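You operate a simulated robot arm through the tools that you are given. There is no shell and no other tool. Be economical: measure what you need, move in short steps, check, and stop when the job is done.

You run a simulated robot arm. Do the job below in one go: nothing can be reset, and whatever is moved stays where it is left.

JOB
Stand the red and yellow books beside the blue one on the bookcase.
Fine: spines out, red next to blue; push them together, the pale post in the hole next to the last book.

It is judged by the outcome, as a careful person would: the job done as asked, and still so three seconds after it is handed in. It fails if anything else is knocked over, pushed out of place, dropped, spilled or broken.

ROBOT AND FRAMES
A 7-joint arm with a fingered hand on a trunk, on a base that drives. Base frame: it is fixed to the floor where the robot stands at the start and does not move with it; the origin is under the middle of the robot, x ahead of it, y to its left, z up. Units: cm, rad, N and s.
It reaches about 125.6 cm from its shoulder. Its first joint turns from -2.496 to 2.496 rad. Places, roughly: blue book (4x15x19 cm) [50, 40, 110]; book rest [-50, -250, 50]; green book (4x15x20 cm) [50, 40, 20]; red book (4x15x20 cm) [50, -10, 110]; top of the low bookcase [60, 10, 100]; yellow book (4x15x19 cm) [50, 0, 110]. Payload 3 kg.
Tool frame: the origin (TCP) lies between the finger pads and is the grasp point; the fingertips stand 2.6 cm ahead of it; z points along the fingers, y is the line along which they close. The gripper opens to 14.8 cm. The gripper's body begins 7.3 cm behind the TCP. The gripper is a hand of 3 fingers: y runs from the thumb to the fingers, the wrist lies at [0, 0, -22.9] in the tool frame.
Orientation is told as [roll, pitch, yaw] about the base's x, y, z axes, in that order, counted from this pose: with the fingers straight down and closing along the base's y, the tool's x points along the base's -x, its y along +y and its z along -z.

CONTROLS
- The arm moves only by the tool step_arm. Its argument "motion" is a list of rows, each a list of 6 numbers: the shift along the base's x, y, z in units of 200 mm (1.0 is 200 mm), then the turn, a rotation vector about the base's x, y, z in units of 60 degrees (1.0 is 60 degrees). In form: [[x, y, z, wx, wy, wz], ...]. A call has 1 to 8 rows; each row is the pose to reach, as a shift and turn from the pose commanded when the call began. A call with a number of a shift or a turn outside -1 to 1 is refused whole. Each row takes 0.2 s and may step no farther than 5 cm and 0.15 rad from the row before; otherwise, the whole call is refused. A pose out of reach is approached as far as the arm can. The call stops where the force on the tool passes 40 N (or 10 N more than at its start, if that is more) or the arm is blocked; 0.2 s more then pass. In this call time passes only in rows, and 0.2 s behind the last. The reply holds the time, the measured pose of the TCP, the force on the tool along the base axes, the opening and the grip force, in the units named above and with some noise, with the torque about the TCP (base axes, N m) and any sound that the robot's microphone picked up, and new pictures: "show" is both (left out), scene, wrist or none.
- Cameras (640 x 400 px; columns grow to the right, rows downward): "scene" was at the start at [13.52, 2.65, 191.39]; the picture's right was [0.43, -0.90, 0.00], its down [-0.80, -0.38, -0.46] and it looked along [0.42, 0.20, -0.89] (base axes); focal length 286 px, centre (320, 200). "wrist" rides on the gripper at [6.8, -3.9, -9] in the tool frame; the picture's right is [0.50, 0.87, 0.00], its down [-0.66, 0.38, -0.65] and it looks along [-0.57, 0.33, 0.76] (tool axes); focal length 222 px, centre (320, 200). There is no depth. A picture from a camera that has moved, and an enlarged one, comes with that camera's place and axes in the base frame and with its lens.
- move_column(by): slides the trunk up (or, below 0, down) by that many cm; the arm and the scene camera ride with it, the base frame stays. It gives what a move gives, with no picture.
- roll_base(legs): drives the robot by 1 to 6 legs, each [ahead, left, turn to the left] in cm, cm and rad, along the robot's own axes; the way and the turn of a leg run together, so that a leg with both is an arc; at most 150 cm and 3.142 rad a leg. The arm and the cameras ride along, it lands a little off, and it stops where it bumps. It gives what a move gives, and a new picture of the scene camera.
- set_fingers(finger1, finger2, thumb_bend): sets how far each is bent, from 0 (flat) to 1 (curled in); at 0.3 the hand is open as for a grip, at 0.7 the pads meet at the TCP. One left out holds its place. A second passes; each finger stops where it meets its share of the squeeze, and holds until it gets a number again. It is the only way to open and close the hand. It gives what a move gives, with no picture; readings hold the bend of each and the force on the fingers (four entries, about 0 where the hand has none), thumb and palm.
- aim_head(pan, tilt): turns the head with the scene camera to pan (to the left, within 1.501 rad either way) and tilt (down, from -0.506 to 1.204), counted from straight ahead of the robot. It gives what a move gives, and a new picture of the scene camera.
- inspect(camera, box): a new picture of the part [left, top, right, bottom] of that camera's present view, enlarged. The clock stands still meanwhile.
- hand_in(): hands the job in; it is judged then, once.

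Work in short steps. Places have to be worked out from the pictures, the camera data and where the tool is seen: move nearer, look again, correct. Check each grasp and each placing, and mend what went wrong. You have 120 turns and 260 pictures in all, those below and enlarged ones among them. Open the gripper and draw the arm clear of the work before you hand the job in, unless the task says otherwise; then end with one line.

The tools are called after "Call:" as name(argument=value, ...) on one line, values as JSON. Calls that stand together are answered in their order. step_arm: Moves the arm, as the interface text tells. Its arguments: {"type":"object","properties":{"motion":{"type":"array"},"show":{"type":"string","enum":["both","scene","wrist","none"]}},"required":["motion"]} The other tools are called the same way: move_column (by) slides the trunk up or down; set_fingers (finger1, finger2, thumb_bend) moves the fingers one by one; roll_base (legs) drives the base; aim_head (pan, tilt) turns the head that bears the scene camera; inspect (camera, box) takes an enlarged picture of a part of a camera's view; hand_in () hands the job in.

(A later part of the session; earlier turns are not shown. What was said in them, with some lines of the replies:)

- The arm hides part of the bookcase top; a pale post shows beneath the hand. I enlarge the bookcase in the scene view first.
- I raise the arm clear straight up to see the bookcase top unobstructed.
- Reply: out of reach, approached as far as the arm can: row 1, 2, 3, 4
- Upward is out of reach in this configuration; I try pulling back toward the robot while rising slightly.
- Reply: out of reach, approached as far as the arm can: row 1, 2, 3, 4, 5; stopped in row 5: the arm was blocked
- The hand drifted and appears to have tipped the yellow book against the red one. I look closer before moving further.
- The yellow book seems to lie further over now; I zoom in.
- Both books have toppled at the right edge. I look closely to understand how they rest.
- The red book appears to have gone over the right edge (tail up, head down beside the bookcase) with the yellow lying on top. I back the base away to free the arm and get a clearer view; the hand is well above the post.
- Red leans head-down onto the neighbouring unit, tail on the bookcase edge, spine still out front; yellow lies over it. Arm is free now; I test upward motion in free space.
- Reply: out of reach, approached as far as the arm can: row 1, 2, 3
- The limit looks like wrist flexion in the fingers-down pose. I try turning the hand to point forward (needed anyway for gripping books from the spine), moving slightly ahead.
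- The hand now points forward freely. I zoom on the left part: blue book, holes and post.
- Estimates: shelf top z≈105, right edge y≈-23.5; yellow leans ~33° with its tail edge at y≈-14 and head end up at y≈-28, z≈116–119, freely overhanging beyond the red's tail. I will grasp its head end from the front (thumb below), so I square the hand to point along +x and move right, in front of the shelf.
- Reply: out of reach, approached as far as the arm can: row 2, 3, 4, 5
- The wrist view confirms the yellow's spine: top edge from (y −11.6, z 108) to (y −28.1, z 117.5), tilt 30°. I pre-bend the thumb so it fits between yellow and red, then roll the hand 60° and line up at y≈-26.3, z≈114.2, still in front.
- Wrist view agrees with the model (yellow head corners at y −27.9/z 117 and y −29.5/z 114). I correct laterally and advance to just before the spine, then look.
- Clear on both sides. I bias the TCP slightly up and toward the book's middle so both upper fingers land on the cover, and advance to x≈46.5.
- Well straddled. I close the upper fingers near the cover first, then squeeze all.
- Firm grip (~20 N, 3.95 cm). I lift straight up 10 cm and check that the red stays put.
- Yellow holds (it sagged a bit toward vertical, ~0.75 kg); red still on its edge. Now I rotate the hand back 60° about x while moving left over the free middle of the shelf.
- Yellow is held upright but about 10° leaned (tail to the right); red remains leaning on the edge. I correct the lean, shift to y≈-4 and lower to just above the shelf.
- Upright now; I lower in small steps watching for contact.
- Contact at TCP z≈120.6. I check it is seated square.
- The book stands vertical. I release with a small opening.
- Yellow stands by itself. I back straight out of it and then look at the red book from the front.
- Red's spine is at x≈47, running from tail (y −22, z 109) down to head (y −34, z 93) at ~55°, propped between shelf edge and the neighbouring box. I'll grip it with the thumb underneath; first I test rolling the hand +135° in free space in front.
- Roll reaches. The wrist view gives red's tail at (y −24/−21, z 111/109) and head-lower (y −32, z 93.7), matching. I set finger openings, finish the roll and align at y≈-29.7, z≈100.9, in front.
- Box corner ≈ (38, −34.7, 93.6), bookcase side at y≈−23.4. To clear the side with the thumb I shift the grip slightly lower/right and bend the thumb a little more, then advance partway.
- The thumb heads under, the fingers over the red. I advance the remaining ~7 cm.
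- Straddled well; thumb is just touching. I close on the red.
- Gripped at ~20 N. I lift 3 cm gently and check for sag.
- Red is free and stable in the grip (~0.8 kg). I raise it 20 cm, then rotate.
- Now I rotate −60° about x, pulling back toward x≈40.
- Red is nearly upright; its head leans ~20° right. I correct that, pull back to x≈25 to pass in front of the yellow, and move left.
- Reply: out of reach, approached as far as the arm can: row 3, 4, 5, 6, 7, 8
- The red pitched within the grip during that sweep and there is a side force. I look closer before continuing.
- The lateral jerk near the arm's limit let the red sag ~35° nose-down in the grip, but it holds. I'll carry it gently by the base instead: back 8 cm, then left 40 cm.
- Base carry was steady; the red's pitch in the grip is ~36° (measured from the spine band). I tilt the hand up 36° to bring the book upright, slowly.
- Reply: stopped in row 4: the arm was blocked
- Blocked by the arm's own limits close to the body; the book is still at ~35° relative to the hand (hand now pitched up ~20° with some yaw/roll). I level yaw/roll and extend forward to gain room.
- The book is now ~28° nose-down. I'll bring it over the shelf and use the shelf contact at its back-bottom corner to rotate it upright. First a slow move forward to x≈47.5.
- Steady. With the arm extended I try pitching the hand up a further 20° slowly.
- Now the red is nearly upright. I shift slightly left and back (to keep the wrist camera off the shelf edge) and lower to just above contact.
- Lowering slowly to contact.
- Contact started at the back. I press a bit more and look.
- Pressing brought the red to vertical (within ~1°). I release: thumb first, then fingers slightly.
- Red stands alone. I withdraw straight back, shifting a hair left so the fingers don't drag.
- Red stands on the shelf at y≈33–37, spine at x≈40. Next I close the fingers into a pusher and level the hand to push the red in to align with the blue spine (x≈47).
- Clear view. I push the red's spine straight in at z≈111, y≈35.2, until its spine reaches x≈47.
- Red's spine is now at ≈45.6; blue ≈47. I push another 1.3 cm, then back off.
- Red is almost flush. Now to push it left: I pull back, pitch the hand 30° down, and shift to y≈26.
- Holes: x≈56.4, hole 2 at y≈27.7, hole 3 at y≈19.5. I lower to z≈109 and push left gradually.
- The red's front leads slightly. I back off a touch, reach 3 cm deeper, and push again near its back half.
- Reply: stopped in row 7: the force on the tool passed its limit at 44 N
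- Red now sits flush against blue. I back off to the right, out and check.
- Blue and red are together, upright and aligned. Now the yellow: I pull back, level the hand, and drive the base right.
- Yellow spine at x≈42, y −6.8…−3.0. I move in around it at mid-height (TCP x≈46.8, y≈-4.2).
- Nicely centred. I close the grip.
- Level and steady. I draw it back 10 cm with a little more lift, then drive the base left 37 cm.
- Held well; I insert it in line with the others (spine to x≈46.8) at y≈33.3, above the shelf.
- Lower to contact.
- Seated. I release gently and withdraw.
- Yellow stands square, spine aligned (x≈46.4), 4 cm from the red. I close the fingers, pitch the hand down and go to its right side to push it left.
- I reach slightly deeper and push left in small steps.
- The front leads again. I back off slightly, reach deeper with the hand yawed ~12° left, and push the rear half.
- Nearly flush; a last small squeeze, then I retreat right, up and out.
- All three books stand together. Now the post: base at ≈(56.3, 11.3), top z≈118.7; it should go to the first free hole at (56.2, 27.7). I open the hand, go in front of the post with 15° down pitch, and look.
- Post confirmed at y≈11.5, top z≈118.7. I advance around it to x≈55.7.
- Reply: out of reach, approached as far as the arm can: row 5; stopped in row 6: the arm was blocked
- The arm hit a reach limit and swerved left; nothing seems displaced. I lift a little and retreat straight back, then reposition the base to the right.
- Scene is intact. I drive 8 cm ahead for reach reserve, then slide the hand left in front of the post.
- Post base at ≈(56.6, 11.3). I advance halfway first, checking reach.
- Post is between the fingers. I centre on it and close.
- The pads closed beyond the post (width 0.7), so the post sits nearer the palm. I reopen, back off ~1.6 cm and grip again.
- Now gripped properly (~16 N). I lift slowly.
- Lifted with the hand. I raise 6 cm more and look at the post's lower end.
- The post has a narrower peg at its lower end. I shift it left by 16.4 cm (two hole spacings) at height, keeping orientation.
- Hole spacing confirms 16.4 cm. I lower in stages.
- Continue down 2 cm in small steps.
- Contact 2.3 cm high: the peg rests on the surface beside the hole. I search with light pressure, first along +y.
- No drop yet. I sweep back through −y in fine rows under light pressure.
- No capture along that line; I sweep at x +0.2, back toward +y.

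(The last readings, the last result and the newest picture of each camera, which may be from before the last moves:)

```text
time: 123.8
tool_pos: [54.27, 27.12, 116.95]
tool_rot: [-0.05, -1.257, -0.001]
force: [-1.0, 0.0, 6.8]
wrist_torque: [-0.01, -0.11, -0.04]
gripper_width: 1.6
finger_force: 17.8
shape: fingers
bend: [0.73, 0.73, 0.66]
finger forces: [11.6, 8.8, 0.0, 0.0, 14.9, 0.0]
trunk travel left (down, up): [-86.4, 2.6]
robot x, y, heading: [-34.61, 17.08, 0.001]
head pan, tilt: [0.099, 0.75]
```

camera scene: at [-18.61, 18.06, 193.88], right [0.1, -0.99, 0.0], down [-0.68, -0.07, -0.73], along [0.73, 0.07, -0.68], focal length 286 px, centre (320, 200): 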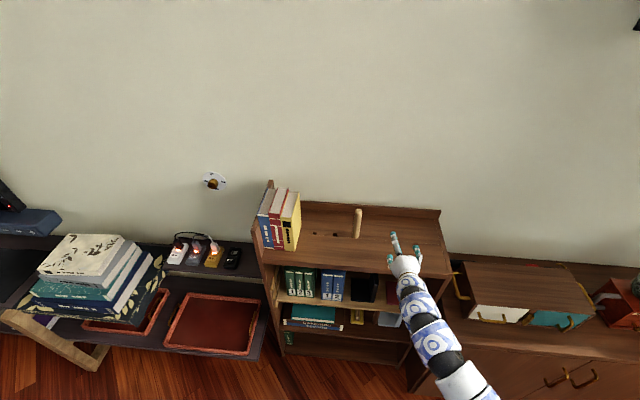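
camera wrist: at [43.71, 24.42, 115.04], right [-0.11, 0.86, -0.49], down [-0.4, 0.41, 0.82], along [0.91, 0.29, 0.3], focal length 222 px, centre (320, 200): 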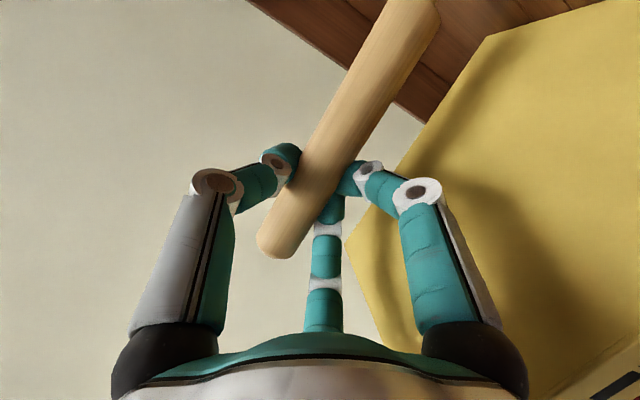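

No capture. I lift the post 10 cm and shift it right so I can measure the holes accurately and look at the peg.

Call:
step_arm(motion=[[0, 0, 0.1, 0, 0, 0], [0, 0, 0.25, 0, 0, 0], [0, 0, 0.4, 0, 0, 0], [0, 0, 0.55, 0, 0, 0], [0, -0.2, 0.6, 0, 0, 0], [0, -0.4, 0.6, 0, 0, 0], [0, -0.6, 0.6, 0, 0, 0], [0, -0.8, 0.6, 0, 0, 0]], show="none")

Call:
step_arm(motion=[[0, -0.2, 0, 0.12, 0, 0], [0, -0.4, 0, 0.25, 0, 0], [0, -0.5, 0, 0.37, 0, 0], [0, -0.6, 0, 0.5, 0, 0], [0, -0.6, 0, 0.62, 0, 0], [0, -0.6, 0, 0.75, 0, 0], [0, -0.6, 0, 0.87, 0, 0], [0, -0.6, 0, 1.0, 0, 0]], show="scene")

Call:
inspect(camera="scene", box=[280, 190, 380, 250])

Call:
inspect(camera="scene", box=[340, 140, 440, 230])

```text
time: 125.5
tool_pos: [54.29, 10.96, 128.74]
tool_rot: [-0.046, -1.257, -0.005]
force: [0.0, 0.5, -0.4]
wrist_torque: [-0.01, -0.01, -0.02]
gripper_width: 1.59
finger_force: 16.9
shape: fingers
bend: [0.73, 0.73, 0.66]
finger forces: [11.1, 8.2, 0.0, 0.0, 13.9, 0.0]
trunk travel left (down, up): [-86.4, 2.6]
robot x, y, heading: [-34.69, 17.61, 0.004]
head pan, tilt: [0.099, 0.75]
```

```text
time: 127.3
tool_pos: [54.42, -0.97, 128.93]
tool_rot: [1.344, -0.493, -1.211]
force: [1.2, 0.0, -0.3]
wrist_torque: [-0.01, -0.04, -0.02]
gripper_width: 1.57
finger_force: 16.1
shape: fingers
bend: [0.73, 0.73, 0.66]
finger forces: [11.2, 7.8, 0.0, 0.1, 13.9, 0.0]
trunk travel left (down, up): [-86.4, 2.6]
robot x, y, heading: [-34.81, 17.44, 0.002]
head pan, tilt: [0.099, 0.75]
camera scene: at [-18.8, 18.04, 193.9], right [0.1, -0.99, 0.0], down [-0.68, -0.07, -0.73], along [0.73, 0.07, -0.68], focal length 286 px, centre (320, 200)
```

scene: 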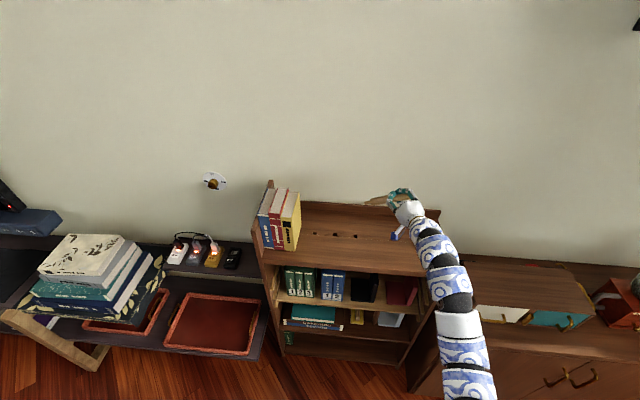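

```text
6.40 times, centred on (330, 220) of scene
camera zoom: at [-18.8, 18.04, 193.9], right [0.1, -0.99, 0.0], down [-0.68, -0.07, -0.73], along [0.73, 0.07, -0.68], focal length 1831 px, centre (256, 72)
```

zoom: 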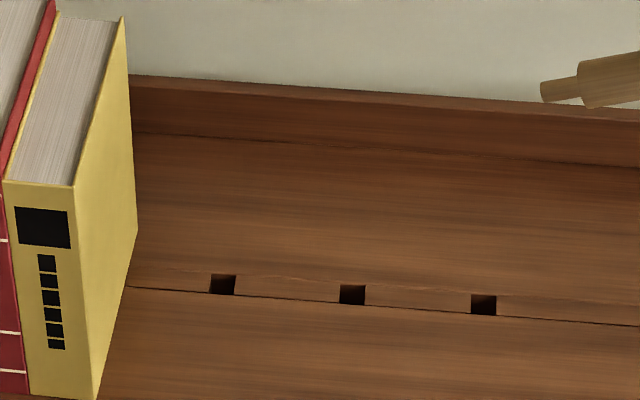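

```text
4.44 times, centred on (390, 185) of scene
camera zoom: at [-18.8, 18.04, 193.9], right [0.1, -0.99, 0.0], down [-0.68, -0.07, -0.73], along [0.73, 0.07, -0.68], focal length 1272 px, centre (9, 267)
```

zoom: 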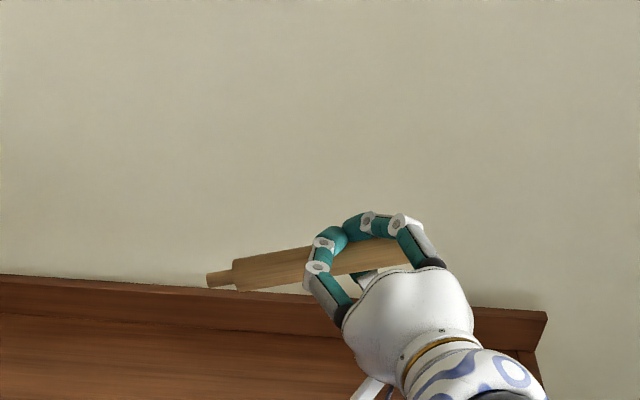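

The peg is round (≈1.3 cm) and the holes ≈1.6 cm; refined spacing gives hole 2 at (56.25, 27.8). Since yaw doesn't matter, I'll turn the hand ~45° left so the camera can see the peg while inserting. First undo the roll, then yaw.

Call:
step_arm(motion=[[0, 0, 0, -0.125, 0, 0], [0, 0, 0, -0.25, 0, 0], [0, 0, 0, -0.375, 0, 0], [0, 0, 0, -0.5, 0, 0], [0, 0, 0, -0.625, 0, 0], [0, 0, 0, -0.75, 0, 0], [0, 0, 0, -0.875, 0, 0], [0, 0, 0, -1.0, 0, 0]], show="none")

Call:
step_arm(motion=[[0, 0.06, 0, 0, 0, 0.12], [0, 0.12, 0, 0, 0, 0.24], [0, 0.2, 0, 0, 0, 0.36], [0, 0.3, 0, 0, 0, 0.48], [0, 0.4, 0, 0, 0, 0.6], [0, 0.5, 0, 0, 0, 0.7], [0, 0.6, 0, 0, 0, 0.75]], show="scene")

Call:
inspect(camera="scene", box=[280, 150, 400, 250])

```text
time: 129.2
tool_pos: [54.37, -1.01, 129.03]
tool_rot: [-0.055, -1.256, 0.005]
force: [0.7, 0.0, -1.0]
wrist_torque: [0.0, 0.02, -0.01]
gripper_width: 1.56
finger_force: 16.9
shape: fingers
bend: [0.73, 0.73, 0.66]
finger forces: [11.7, 7.8, 0.0, 0.0, 13.5, 0.0]
trunk travel left (down, up): [-86.4, 2.6]
robot x, y, heading: [-34.97, 17.23, 0.002]
head pan, tilt: [0.099, 0.75]
```

```text
time: 130.8
tool_pos: [54.3, 11.13, 128.98]
tool_rot: [-0.051, -1.258, 0.788]
force: [-0.3, -0.1, -1.0]
wrist_torque: [-0.01, 0.02, 0.04]
gripper_width: 1.5
finger_force: 16.4
shape: fingers
bend: [0.73, 0.73, 0.67]
finger forces: [11.7, 7.7, 0.0, 0.0, 13.3, 0.0]
trunk travel left (down, up): [-86.4, 2.6]
robot x, y, heading: [-35.02, 17.52, 0.004]
head pan, tilt: [0.099, 0.75]
camera scene: at [-18.77, 18.12, 193.9], right [0.1, -0.99, 0.0], down [-0.68, -0.07, -0.73], along [0.73, 0.07, -0.68], focal length 286 px, centre (320, 200)
```

scene: 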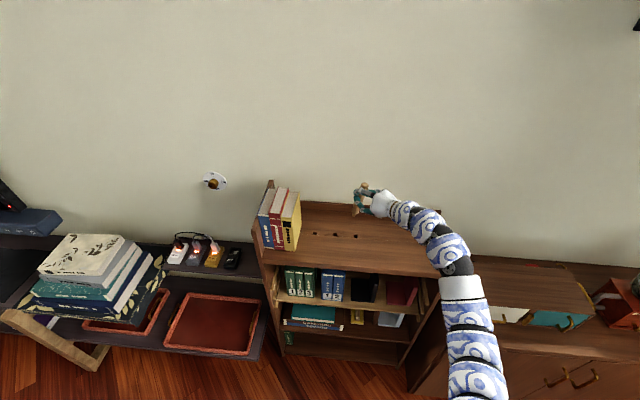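

```text
4.00 times, centred on (340, 200) of scene
camera zoom: at [-18.77, 18.12, 193.9], right [0.1, -0.99, 0.0], down [-0.68, -0.07, -0.73], along [0.73, 0.07, -0.68], focal length 1144 px, centre (240, 200)
```

zoom: 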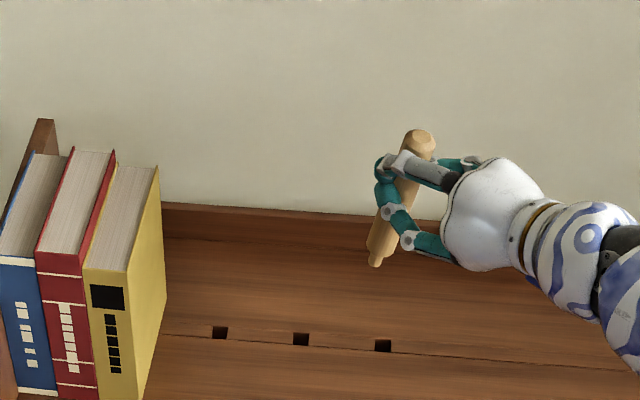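

Now I can see it: the post is tilted ~9° in the grip (bottom forward-left). I correct with a small hand rotation and look again.

Call:
step_arm(motion=[[0, 0.1, 0, -0.07, 0.027, 0], [0, 0.25, 0, -0.138, 0.053, 0], [0, 0.4, 0, -0.138, 0.053, 0], [0, 0.55, 0, -0.138, 0.053, 0]], show="none")

Call:
inspect(camera="scene", box=[270, 150, 390, 250])

```text
time: 131.8
tool_pos: [54.49, 22.16, 128.76]
tool_rot: [-0.19, -1.11, 0.916]
force: [-0.8, -0.1, -0.5]
wrist_torque: [-0.01, 0.04, 0.02]
gripper_width: 1.47
finger_force: 16.1
shape: fingers
bend: [0.73, 0.73, 0.67]
finger forces: [11.7, 7.7, 0.0, 0.0, 13.1, 0.0]
trunk travel left (down, up): [-86.4, 2.6]
robot x, y, heading: [-34.64, 17.29, -0.0]
head pan, tilt: [0.099, 0.75]
```

```text
4.00 times, centred on (330, 200) of scene
camera zoom: at [-18.79, 18.14, 193.9], right [0.1, -0.99, 0.0], down [-0.68, -0.07, -0.73], along [0.73, 0.07, -0.68], focal length 1144 px, centre (280, 200)
```

zoom: 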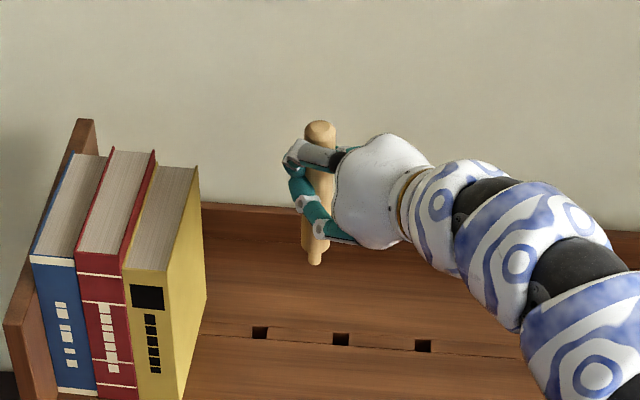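

Vertical now; peg tip ≈(55.2, 22.4, 117). I shift to over hole 2 (+1.05, +5.4) and lower so the tip is ~2 cm above the shelf.

Call:
step_arm(motion=[[0.02, 0.1, 0, 0, 0, 0], [0.05, 0.2, 0, 0, 0, 0], [0.052, 0.27, 0, 0, 0, 0], [0.052, 0.27, -0.12, 0, 0, 0], [0.052, 0.27, -0.25, 0, 0, 0], [0.052, 0.27, -0.36, 0, 0, 0], [0.052, 0.27, -0.45, 0, 0, 0]], show="none")

Call:
inspect(camera="scene", box=[280, 180, 360, 250])

```text
time: 133.3
tool_pos: [55.41, 27.49, 119.89]
tool_rot: [-0.193, -1.112, 0.918]
force: [0.0, -0.9, -1.2]
wrist_torque: [0.0, 0.04, -0.02]
gripper_width: 1.45
finger_force: 15.6
shape: fingers
bend: [0.73, 0.73, 0.67]
finger forces: [11.7, 7.6, 0.0, 0.0, 13.0, 0.1]
trunk travel left (down, up): [-86.4, 2.6]
robot x, y, heading: [-34.87, 17.45, 0.003]
head pan, tilt: [0.099, 0.75]
```

```text
5.71 times, centred on (320, 215) of scene
camera zoom: at [-18.79, 18.08, 193.9], right [0.1, -0.99, 0.0], down [-0.68, -0.07, -0.73], along [0.73, 0.07, -0.68], focal length 1635 px, centre (320, 114)
```

zoom: 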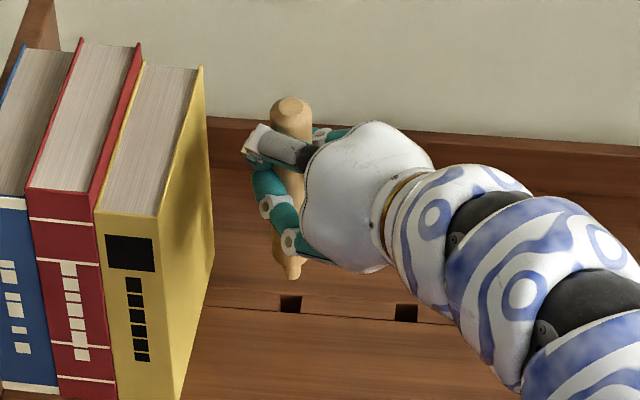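

Very close over the hole. A tighter zoom to fine-tune.

Call:
inspect(camera="scene", box=[300, 215, 330, 235])

```text
16.00 times, centred on (315, 225) of scene
camera zoom: at [-18.79, 18.08, 193.9], right [0.1, -0.99, 0.0], down [-0.68, -0.07, -0.73], along [0.73, 0.07, -0.68], focal length 4577 px, centre (400, -200)
```

zoom: 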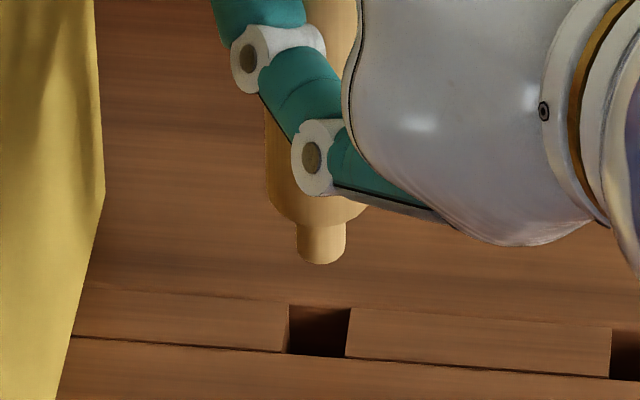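

Peg appears within ~1 mm of the hole in y. I nudge y +0.1 and lower 2 cm, then re-check.

Call:
step_arm(motion=[[0, 0.005, -0.04, 0, 0, 0], [0, 0.005, -0.08, 0, 0, 0], [0, 0.005, -0.1, 0, 0, 0]], show="none")

Call:
inspect(camera="scene", box=[300, 215, 330, 235])

```text
time: 134.2
tool_pos: [55.45, 27.61, 117.95]
tool_rot: [-0.192, -1.112, 0.915]
force: [0.5, -0.2, -1.8]
wrist_torque: [0.01, 0.02, 0.02]
gripper_width: 1.43
finger_force: 16.7
shape: fingers
bend: [0.73, 0.73, 0.67]
finger forces: [11.6, 7.5, 0.0, 0.0, 12.9, 0.0]
trunk travel left (down, up): [-86.4, 2.6]
robot x, y, heading: [-35.01, 17.25, 0.005]
head pan, tilt: [0.099, 0.75]
```

```text
16.00 times, centred on (315, 225) of scene
camera zoom: at [-18.8, 18.07, 193.9], right [0.1, -0.99, 0.0], down [-0.68, -0.07, -0.73], along [0.73, 0.07, -0.68], focal length 4577 px, centre (400, -200)
```

zoom: 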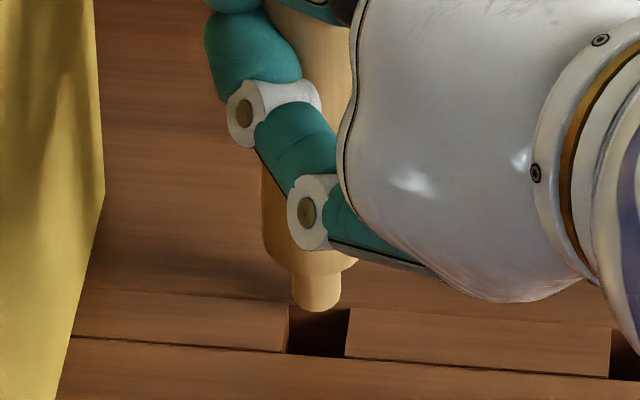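

Lower 1 cm more and check force/picture.

Call:
step_arm(motion=[[0, 0, -0.025, 0, 0, 0], [0, 0, -0.05, 0, 0, 0]], show="none")

Call:
inspect(camera="scene", box=[300, 215, 330, 235])

```text
time: 134.8
tool_pos: [55.33, 27.54, 117.23]
tool_rot: [-0.196, -1.114, 0.92]
force: [-0.1, 0.5, 14.4]
wrist_torque: [0.06, -0.27, 0.04]
gripper_width: 1.42
finger_force: 17.4
shape: fingers
bend: [0.73, 0.73, 0.67]
finger forces: [11.9, 8.4, 0.0, 0.1, 14.4, 0.1]
trunk travel left (down, up): [-86.4, 2.6]
robot x, y, heading: [-34.64, 17.18, -0.0]
head pan, tilt: [0.099, 0.75]
```

```text
16.00 times, centred on (315, 225) of scene
camera zoom: at [-19.02, 18.05, 193.95], right [0.1, -0.99, 0.0], down [-0.68, -0.07, -0.73], along [0.73, 0.07, -0.68], focal length 4577 px, centre (400, -200)
```

zoom: 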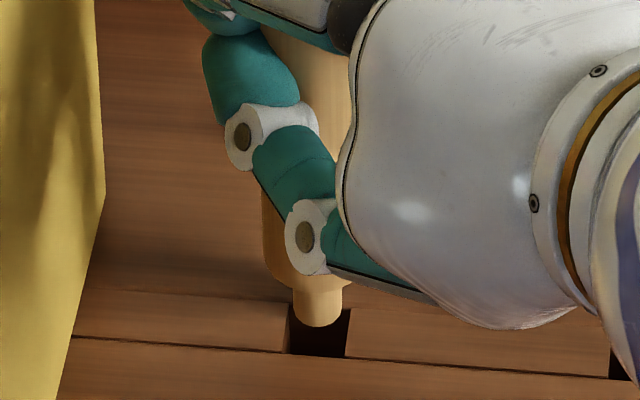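

Clear: y is right, but the peg is ~0.7 cm too far back (x). I lift slightly, move −0.7 in x, and lower.

Call:
step_arm(motion=[[0, 0, 0.05, 0, 0, 0], [-0.018, 0, 0.05, 0, 0, 0], [-0.036, 0, 0.045, 0, 0, 0], [-0.036, 0, 0.02, 0, 0, 0], [-0.036, 0, 0.0, 0, 0, 0]], show="none")

Call:
inspect(camera="scene", box=[300, 215, 330, 235])

```text
time: 135.9
tool_pos: [54.59, 27.66, 117.22]
tool_rot: [-0.196, -1.113, 0.92]
force: [1.0, -0.8, 10.4]
wrist_torque: [0.0, -0.13, -0.02]
gripper_width: 1.39
finger_force: 17.2
shape: fingers
bend: [0.73, 0.73, 0.67]
finger forces: [11.7, 8.3, 0.0, 0.0, 14.2, 0.0]
trunk travel left (down, up): [-86.4, 2.6]
robot x, y, heading: [-34.82, 16.9, 0.011]
head pan, tilt: [0.099, 0.75]
```

```text
16.00 times, centred on (315, 225) of scene
camera zoom: at [-18.98, 18.03, 193.94], right [0.1, -0.99, 0.0], down [-0.68, -0.07, -0.73], along [0.73, 0.07, -0.68], focal length 4577 px, centre (400, -200)
```

zoom: 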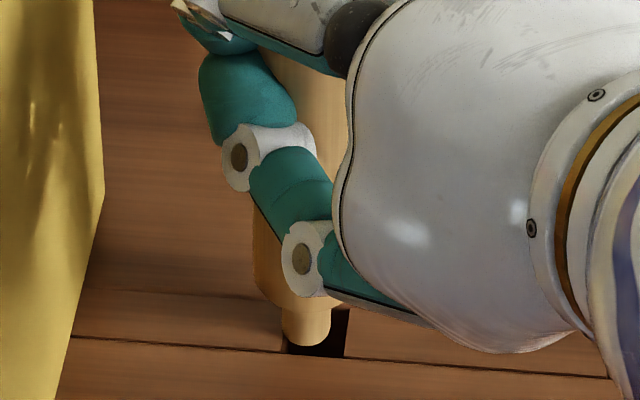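

x is now right, but it shifted ~0.3 cm left. I lift slightly, move −0.3 in y, and lower.

Call:
step_arm(motion=[[0, 0, 0.04, 0, 0, 0], [-0.003, -0.015, 0.04, 0, 0, 0], [-0.003, -0.015, 0.02, 0, 0, 0], [-0.003, -0.015, 0.0, 0, 0, 0]], show="none")

Call:
inspect(camera="scene", box=[300, 215, 330, 235])

```text
time: 136.9
tool_pos: [54.62, 27.41, 116.9]
tool_rot: [-0.192, -1.111, 0.917]
force: [-0.8, -0.3, -0.9]
wrist_torque: [0.03, 0.03, 0.03]
gripper_width: 1.42
finger_force: 16.0
shape: fingers
bend: [0.73, 0.73, 0.67]
finger forces: [11.2, 7.9, 0.0, 0.0, 12.6, 0.0]
trunk travel left (down, up): [-86.4, 2.6]
robot x, y, heading: [-34.7, 17.32, 0.002]
head pan, tilt: [0.099, 0.75]
```

```text
16.00 times, centred on (315, 225) of scene
camera zoom: at [-18.8, 18.05, 193.9], right [0.1, -0.99, 0.0], down [-0.68, -0.07, -0.73], along [0.73, 0.07, -0.68], focal length 4577 px, centre (400, -200)
```

zoom: 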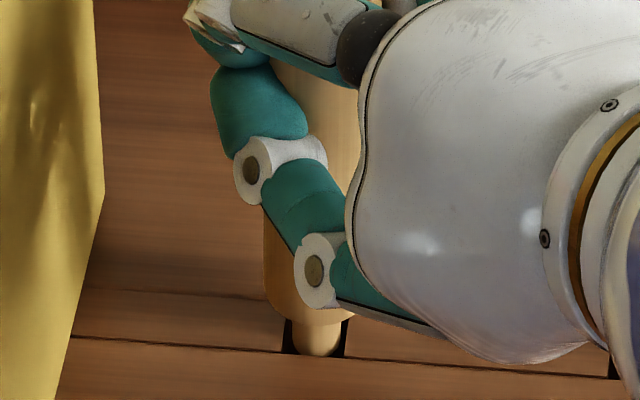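

The peg has entered the hole (force back to ~0). I lower it the rest of the way in small steps.

Call:
step_arm(motion=[[0, 0, -0.02, 0, 0, 0], [0, 0, -0.04, 0, 0, 0], [0, 0, -0.06, 0, 0, 0], [0, 0, -0.08, 0, 0, 0]], show="none")

Call:
inspect(camera="scene", box=[290, 190, 350, 240])

```text
time: 137.9
tool_pos: [54.64, 27.3, 115.26]
tool_rot: [-0.19, -1.11, 0.915]
force: [0.2, 0.2, -1.0]
wrist_torque: [0.0, -0.01, 0.02]
gripper_width: 1.45
finger_force: 15.3
shape: fingers
bend: [0.73, 0.73, 0.67]
finger forces: [11.1, 7.8, 0.0, 0.1, 12.5, 0.0]
trunk travel left (down, up): [-86.4, 2.6]
robot x, y, heading: [-34.51, 16.98, -0.001]
head pan, tilt: [0.099, 0.75]
```

```text
8.00 times, centred on (320, 215) of scene
camera zoom: at [-18.79, 18.06, 193.9], right [0.1, -0.99, 0.0], down [-0.68, -0.07, -0.73], along [0.73, 0.07, -0.68], focal length 2289 px, centre (320, 80)
```

zoom: 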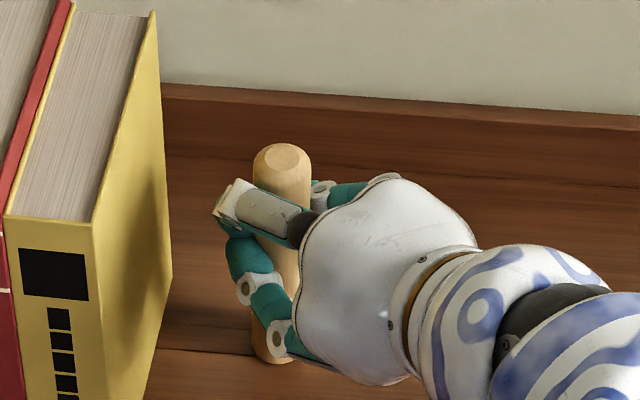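

Nearly down. A few more millimetres to seat the shoulder.

Call:
step_arm(motion=[[0, 0, -0.015, 0, 0, 0], [0, 0, -0.03, 0, 0, 0]], show="none")

Call:
inspect(camera="scene", box=[300, 215, 330, 235])

```text
time: 138.6
tool_pos: [54.59, 27.38, 114.98]
tool_rot: [-0.194, -1.114, 0.92]
force: [1.6, 0.7, 8.8]
wrist_torque: [0.02, -0.13, 0.01]
gripper_width: 1.39
finger_force: 16.4
shape: fingers
bend: [0.73, 0.73, 0.67]
finger forces: [11.5, 8.3, 0.1, 0.1, 13.9, 0.0]
trunk travel left (down, up): [-86.4, 2.6]
robot x, y, heading: [-34.62, 17.18, 0.002]
head pan, tilt: [0.099, 0.75]
```

```text
16.00 times, centred on (315, 225) of scene
camera zoom: at [-18.91, 18.06, 193.93], right [0.1, -0.99, 0.0], down [-0.68, -0.07, -0.73], along [0.73, 0.07, -0.68], focal length 4577 px, centre (400, -200)
```

zoom: 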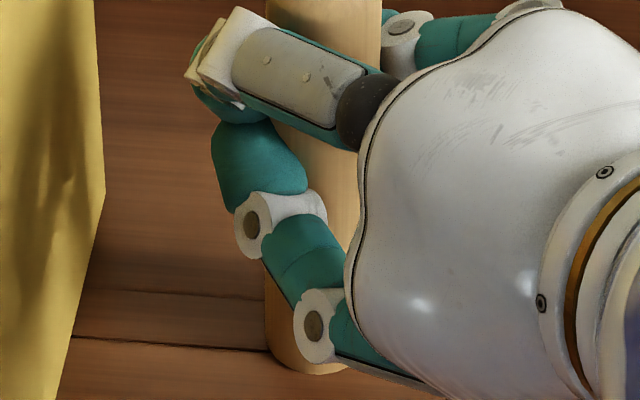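

Seated (shoulder contact, 8.8 N). I open only partially, to avoid touching the yellow, and check.

Call:
set_fingers(thumb_bend=0.55, finger1=0.58, finger2=0.58)

Call:
inspect(camera="scene", box=[290, 190, 350, 240])

Call:
inspect(camera="wrist", box=[0, 0, 640, 400])

```text
time: 139.6
tool_pos: [54.54, 27.4, 114.79]
tool_rot: [-0.191, -1.111, 0.916]
force: [0.6, 0.3, 0.3]
wrist_torque: [0.0, 0.02, 0.0]
gripper_width: 4.23
finger_force: 0.2
shape: fingers
bend: [0.57, 0.57, 0.55]
finger forces: [0.0, 0.0, 0.0, 0.0, 0.0, 0.0]
trunk travel left (down, up): [-86.4, 2.6]
robot x, y, heading: [-34.71, 17.16, 0.001]
head pan, tilt: [0.099, 0.75]
```

```text
8.00 times, centred on (320, 215) of scene
camera zoom: at [-18.8, 18.06, 193.9], right [0.1, -0.99, 0.0], down [-0.68, -0.07, -0.73], along [0.73, 0.07, -0.68], focal length 2289 px, centre (320, 80)
```

zoom: 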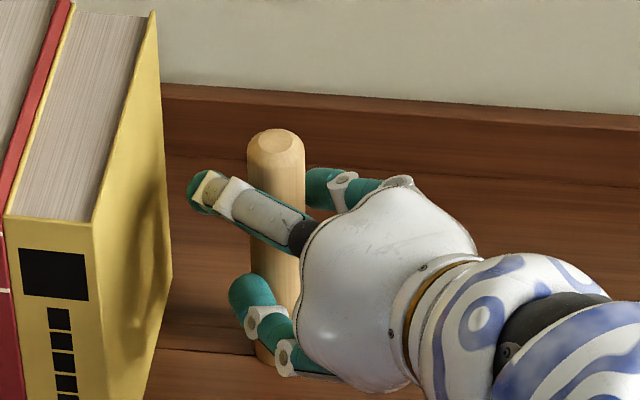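

```text
1.00 times, centred on (320, 200) of wrist (not enlarged: the box is as wide or as high as the picture)
camera zoom: at [49.2, 16.84, 112.97], right [-0.72, 0.46, -0.52], down [-0.53, 0.13, 0.84], along [0.45, 0.88, 0.15], focal length 222 px, centre (320, 200)
```

zoom: 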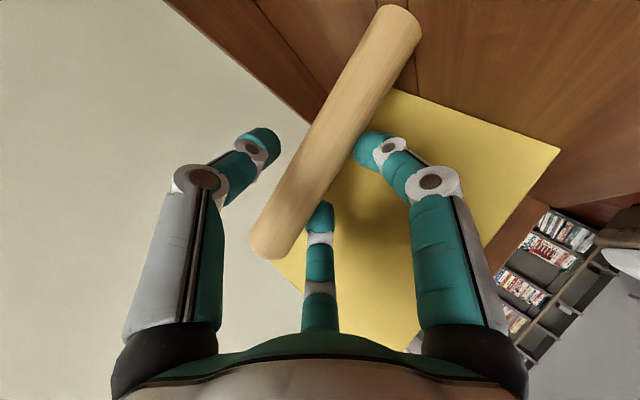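

The post stands free in the hole. I withdraw along the hand's axis.

Call:
step_arm(motion=[[-0.07, -0.06, 0.043, 0, 0, 0], [-0.14, -0.12, 0.086, 0, 0, 0], [-0.22, -0.19, 0.14, 0, 0, 0], [-0.32, -0.27, 0.2, 0, 0, 0], [-0.45, -0.38, 0.28, 0, 0, 0], [-0.6, -0.5, 0.36, 0, 0, 0], [-0.78, -0.62, 0.42, 0, 0, 0]], show="scene")

Call:
inspect(camera="scene", box=[250, 170, 390, 260])

```text
time: 141.2
tool_pos: [38.78, 15.16, 123.25]
tool_rot: [-0.193, -1.112, 0.918]
force: [0.4, 0.3, -0.3]
wrist_torque: [0.01, 0.02, 0.01]
gripper_width: 4.25
finger_force: 0.1
shape: fingers
bend: [0.57, 0.57, 0.55]
finger forces: [0.0, 0.1, 0.0, 0.0, 0.1, 0.1]
trunk travel left (down, up): [-86.4, 2.6]
robot x, y, heading: [-34.7, 17.33, -0.001]
head pan, tilt: [0.099, 0.75]
camera scene: at [-18.94, 17.99, 193.92], right [0.1, -0.99, 0.0], down [-0.68, -0.07, -0.73], along [0.73, 0.07, -0.68], focal length 286 px, centre (320, 200)
```

scene: 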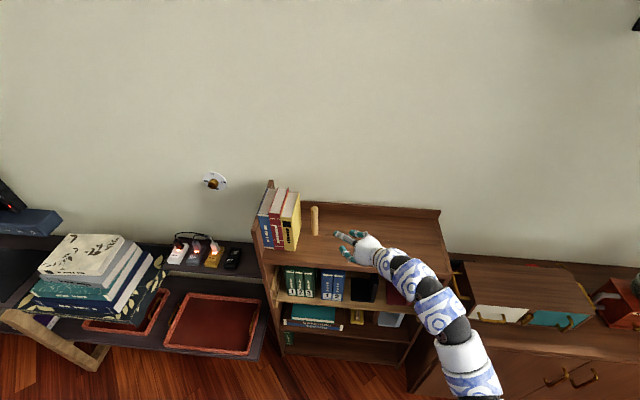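

```text
4.44 times, centred on (320, 215) of scene
camera zoom: at [-18.94, 17.99, 193.92], right [0.1, -0.99, 0.0], down [-0.68, -0.07, -0.73], along [0.73, 0.07, -0.68], focal length 1272 px, centre (320, 133)
```

zoom: 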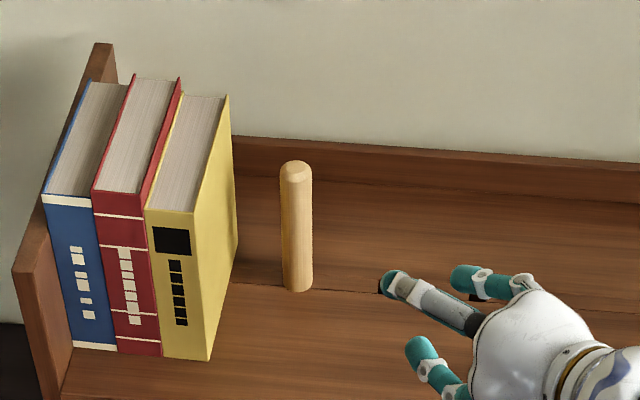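

Books and post are in place. I open the hand and back the base away to clear the work, then take a last look.

Call:
roll_base(legs=[[-25, 0, 0]])

Call:
set_fingers(thumb_bend=0.3, finger1=0.3, finger2=0.3)

Call:
inspect(camera="scene", box=[240, 130, 400, 250])

```text
time: 143.0
tool_pos: [13.87, 15.07, 123.13]
tool_rot: [-0.193, -1.111, 0.918]
force: [-0.5, -0.6, -0.1]
wrist_torque: [-0.01, 0.0, 0.0]
gripper_width: 4.23
finger_force: 0.0
shape: fingers
bend: [0.57, 0.57, 0.55]
finger forces: [0.0, 0.1, 0.0, 0.0, 0.0, 0.0]
trunk travel left (down, up): [-86.4, 2.6]
robot x, y, heading: [-59.74, 17.51, -0.0]
head pan, tilt: [0.099, 0.75]
camera scene: at [-43.87, 18.02, 193.92], right [0.1, -0.99, 0.0], down [-0.68, -0.07, -0.73], along [0.73, 0.07, -0.68], focal length 286 px, centre (320, 200)
```

scene: 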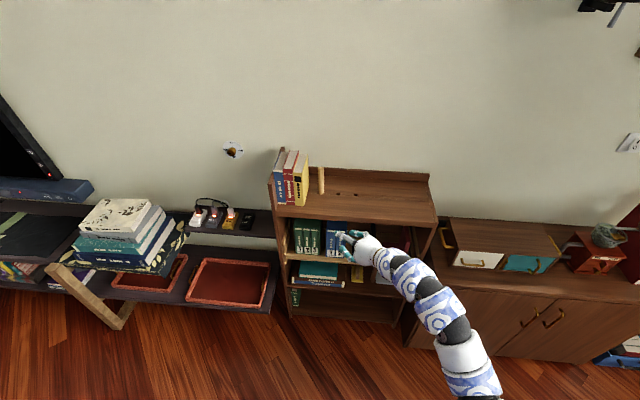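

```text
time: 144.0
tool_pos: [14.11, 14.97, 123.01]
tool_rot: [-0.192, -1.112, 0.916]
force: [0.0, -0.1, 0.5]
wrist_torque: [-0.01, 0.01, 0.03]
gripper_width: 12.64
finger_force: 0.1
shape: fingers
bend: [0.3, 0.3, 0.3]
finger forces: [0.0, 0.1, 0.0, 0.0, 0.0, 0.1]
trunk travel left (down, up): [-86.4, 2.6]
robot x, y, heading: [-59.53, 17.33, 0.003]
head pan, tilt: [0.099, 0.75]
```

```text
3.33 times, centred on (320, 190) of scene
camera zoom: at [-43.69, 18.01, 193.9], right [0.1, -0.99, 0.0], down [-0.68, -0.07, -0.73], along [0.73, 0.07, -0.68], focal length 954 px, centre (320, 233)
```

zoom: 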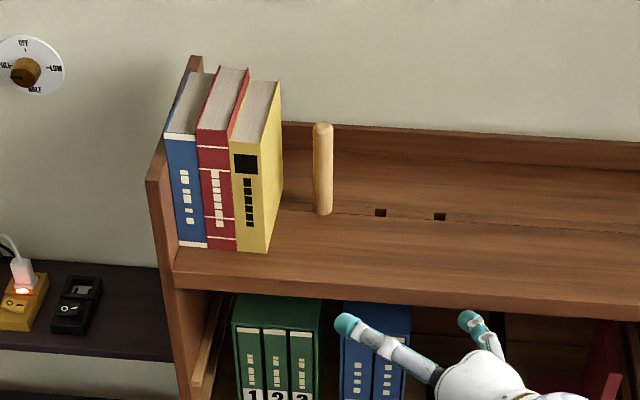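

Everything stands as asked and is stable, the arm is clear and the hand open. Handing in.

Call:
hand_in()

```text
The job is handed in.
```

The blue, red and yellow books stand together in that order with spines out, and the pale post is seated in the nearest free hole to the yellow book (a few centimetres from it). Early on I knocked the yellow and red books over, and the red slid partly off the bookcase's right edge. I recovered both, and nothing else looked out of place.
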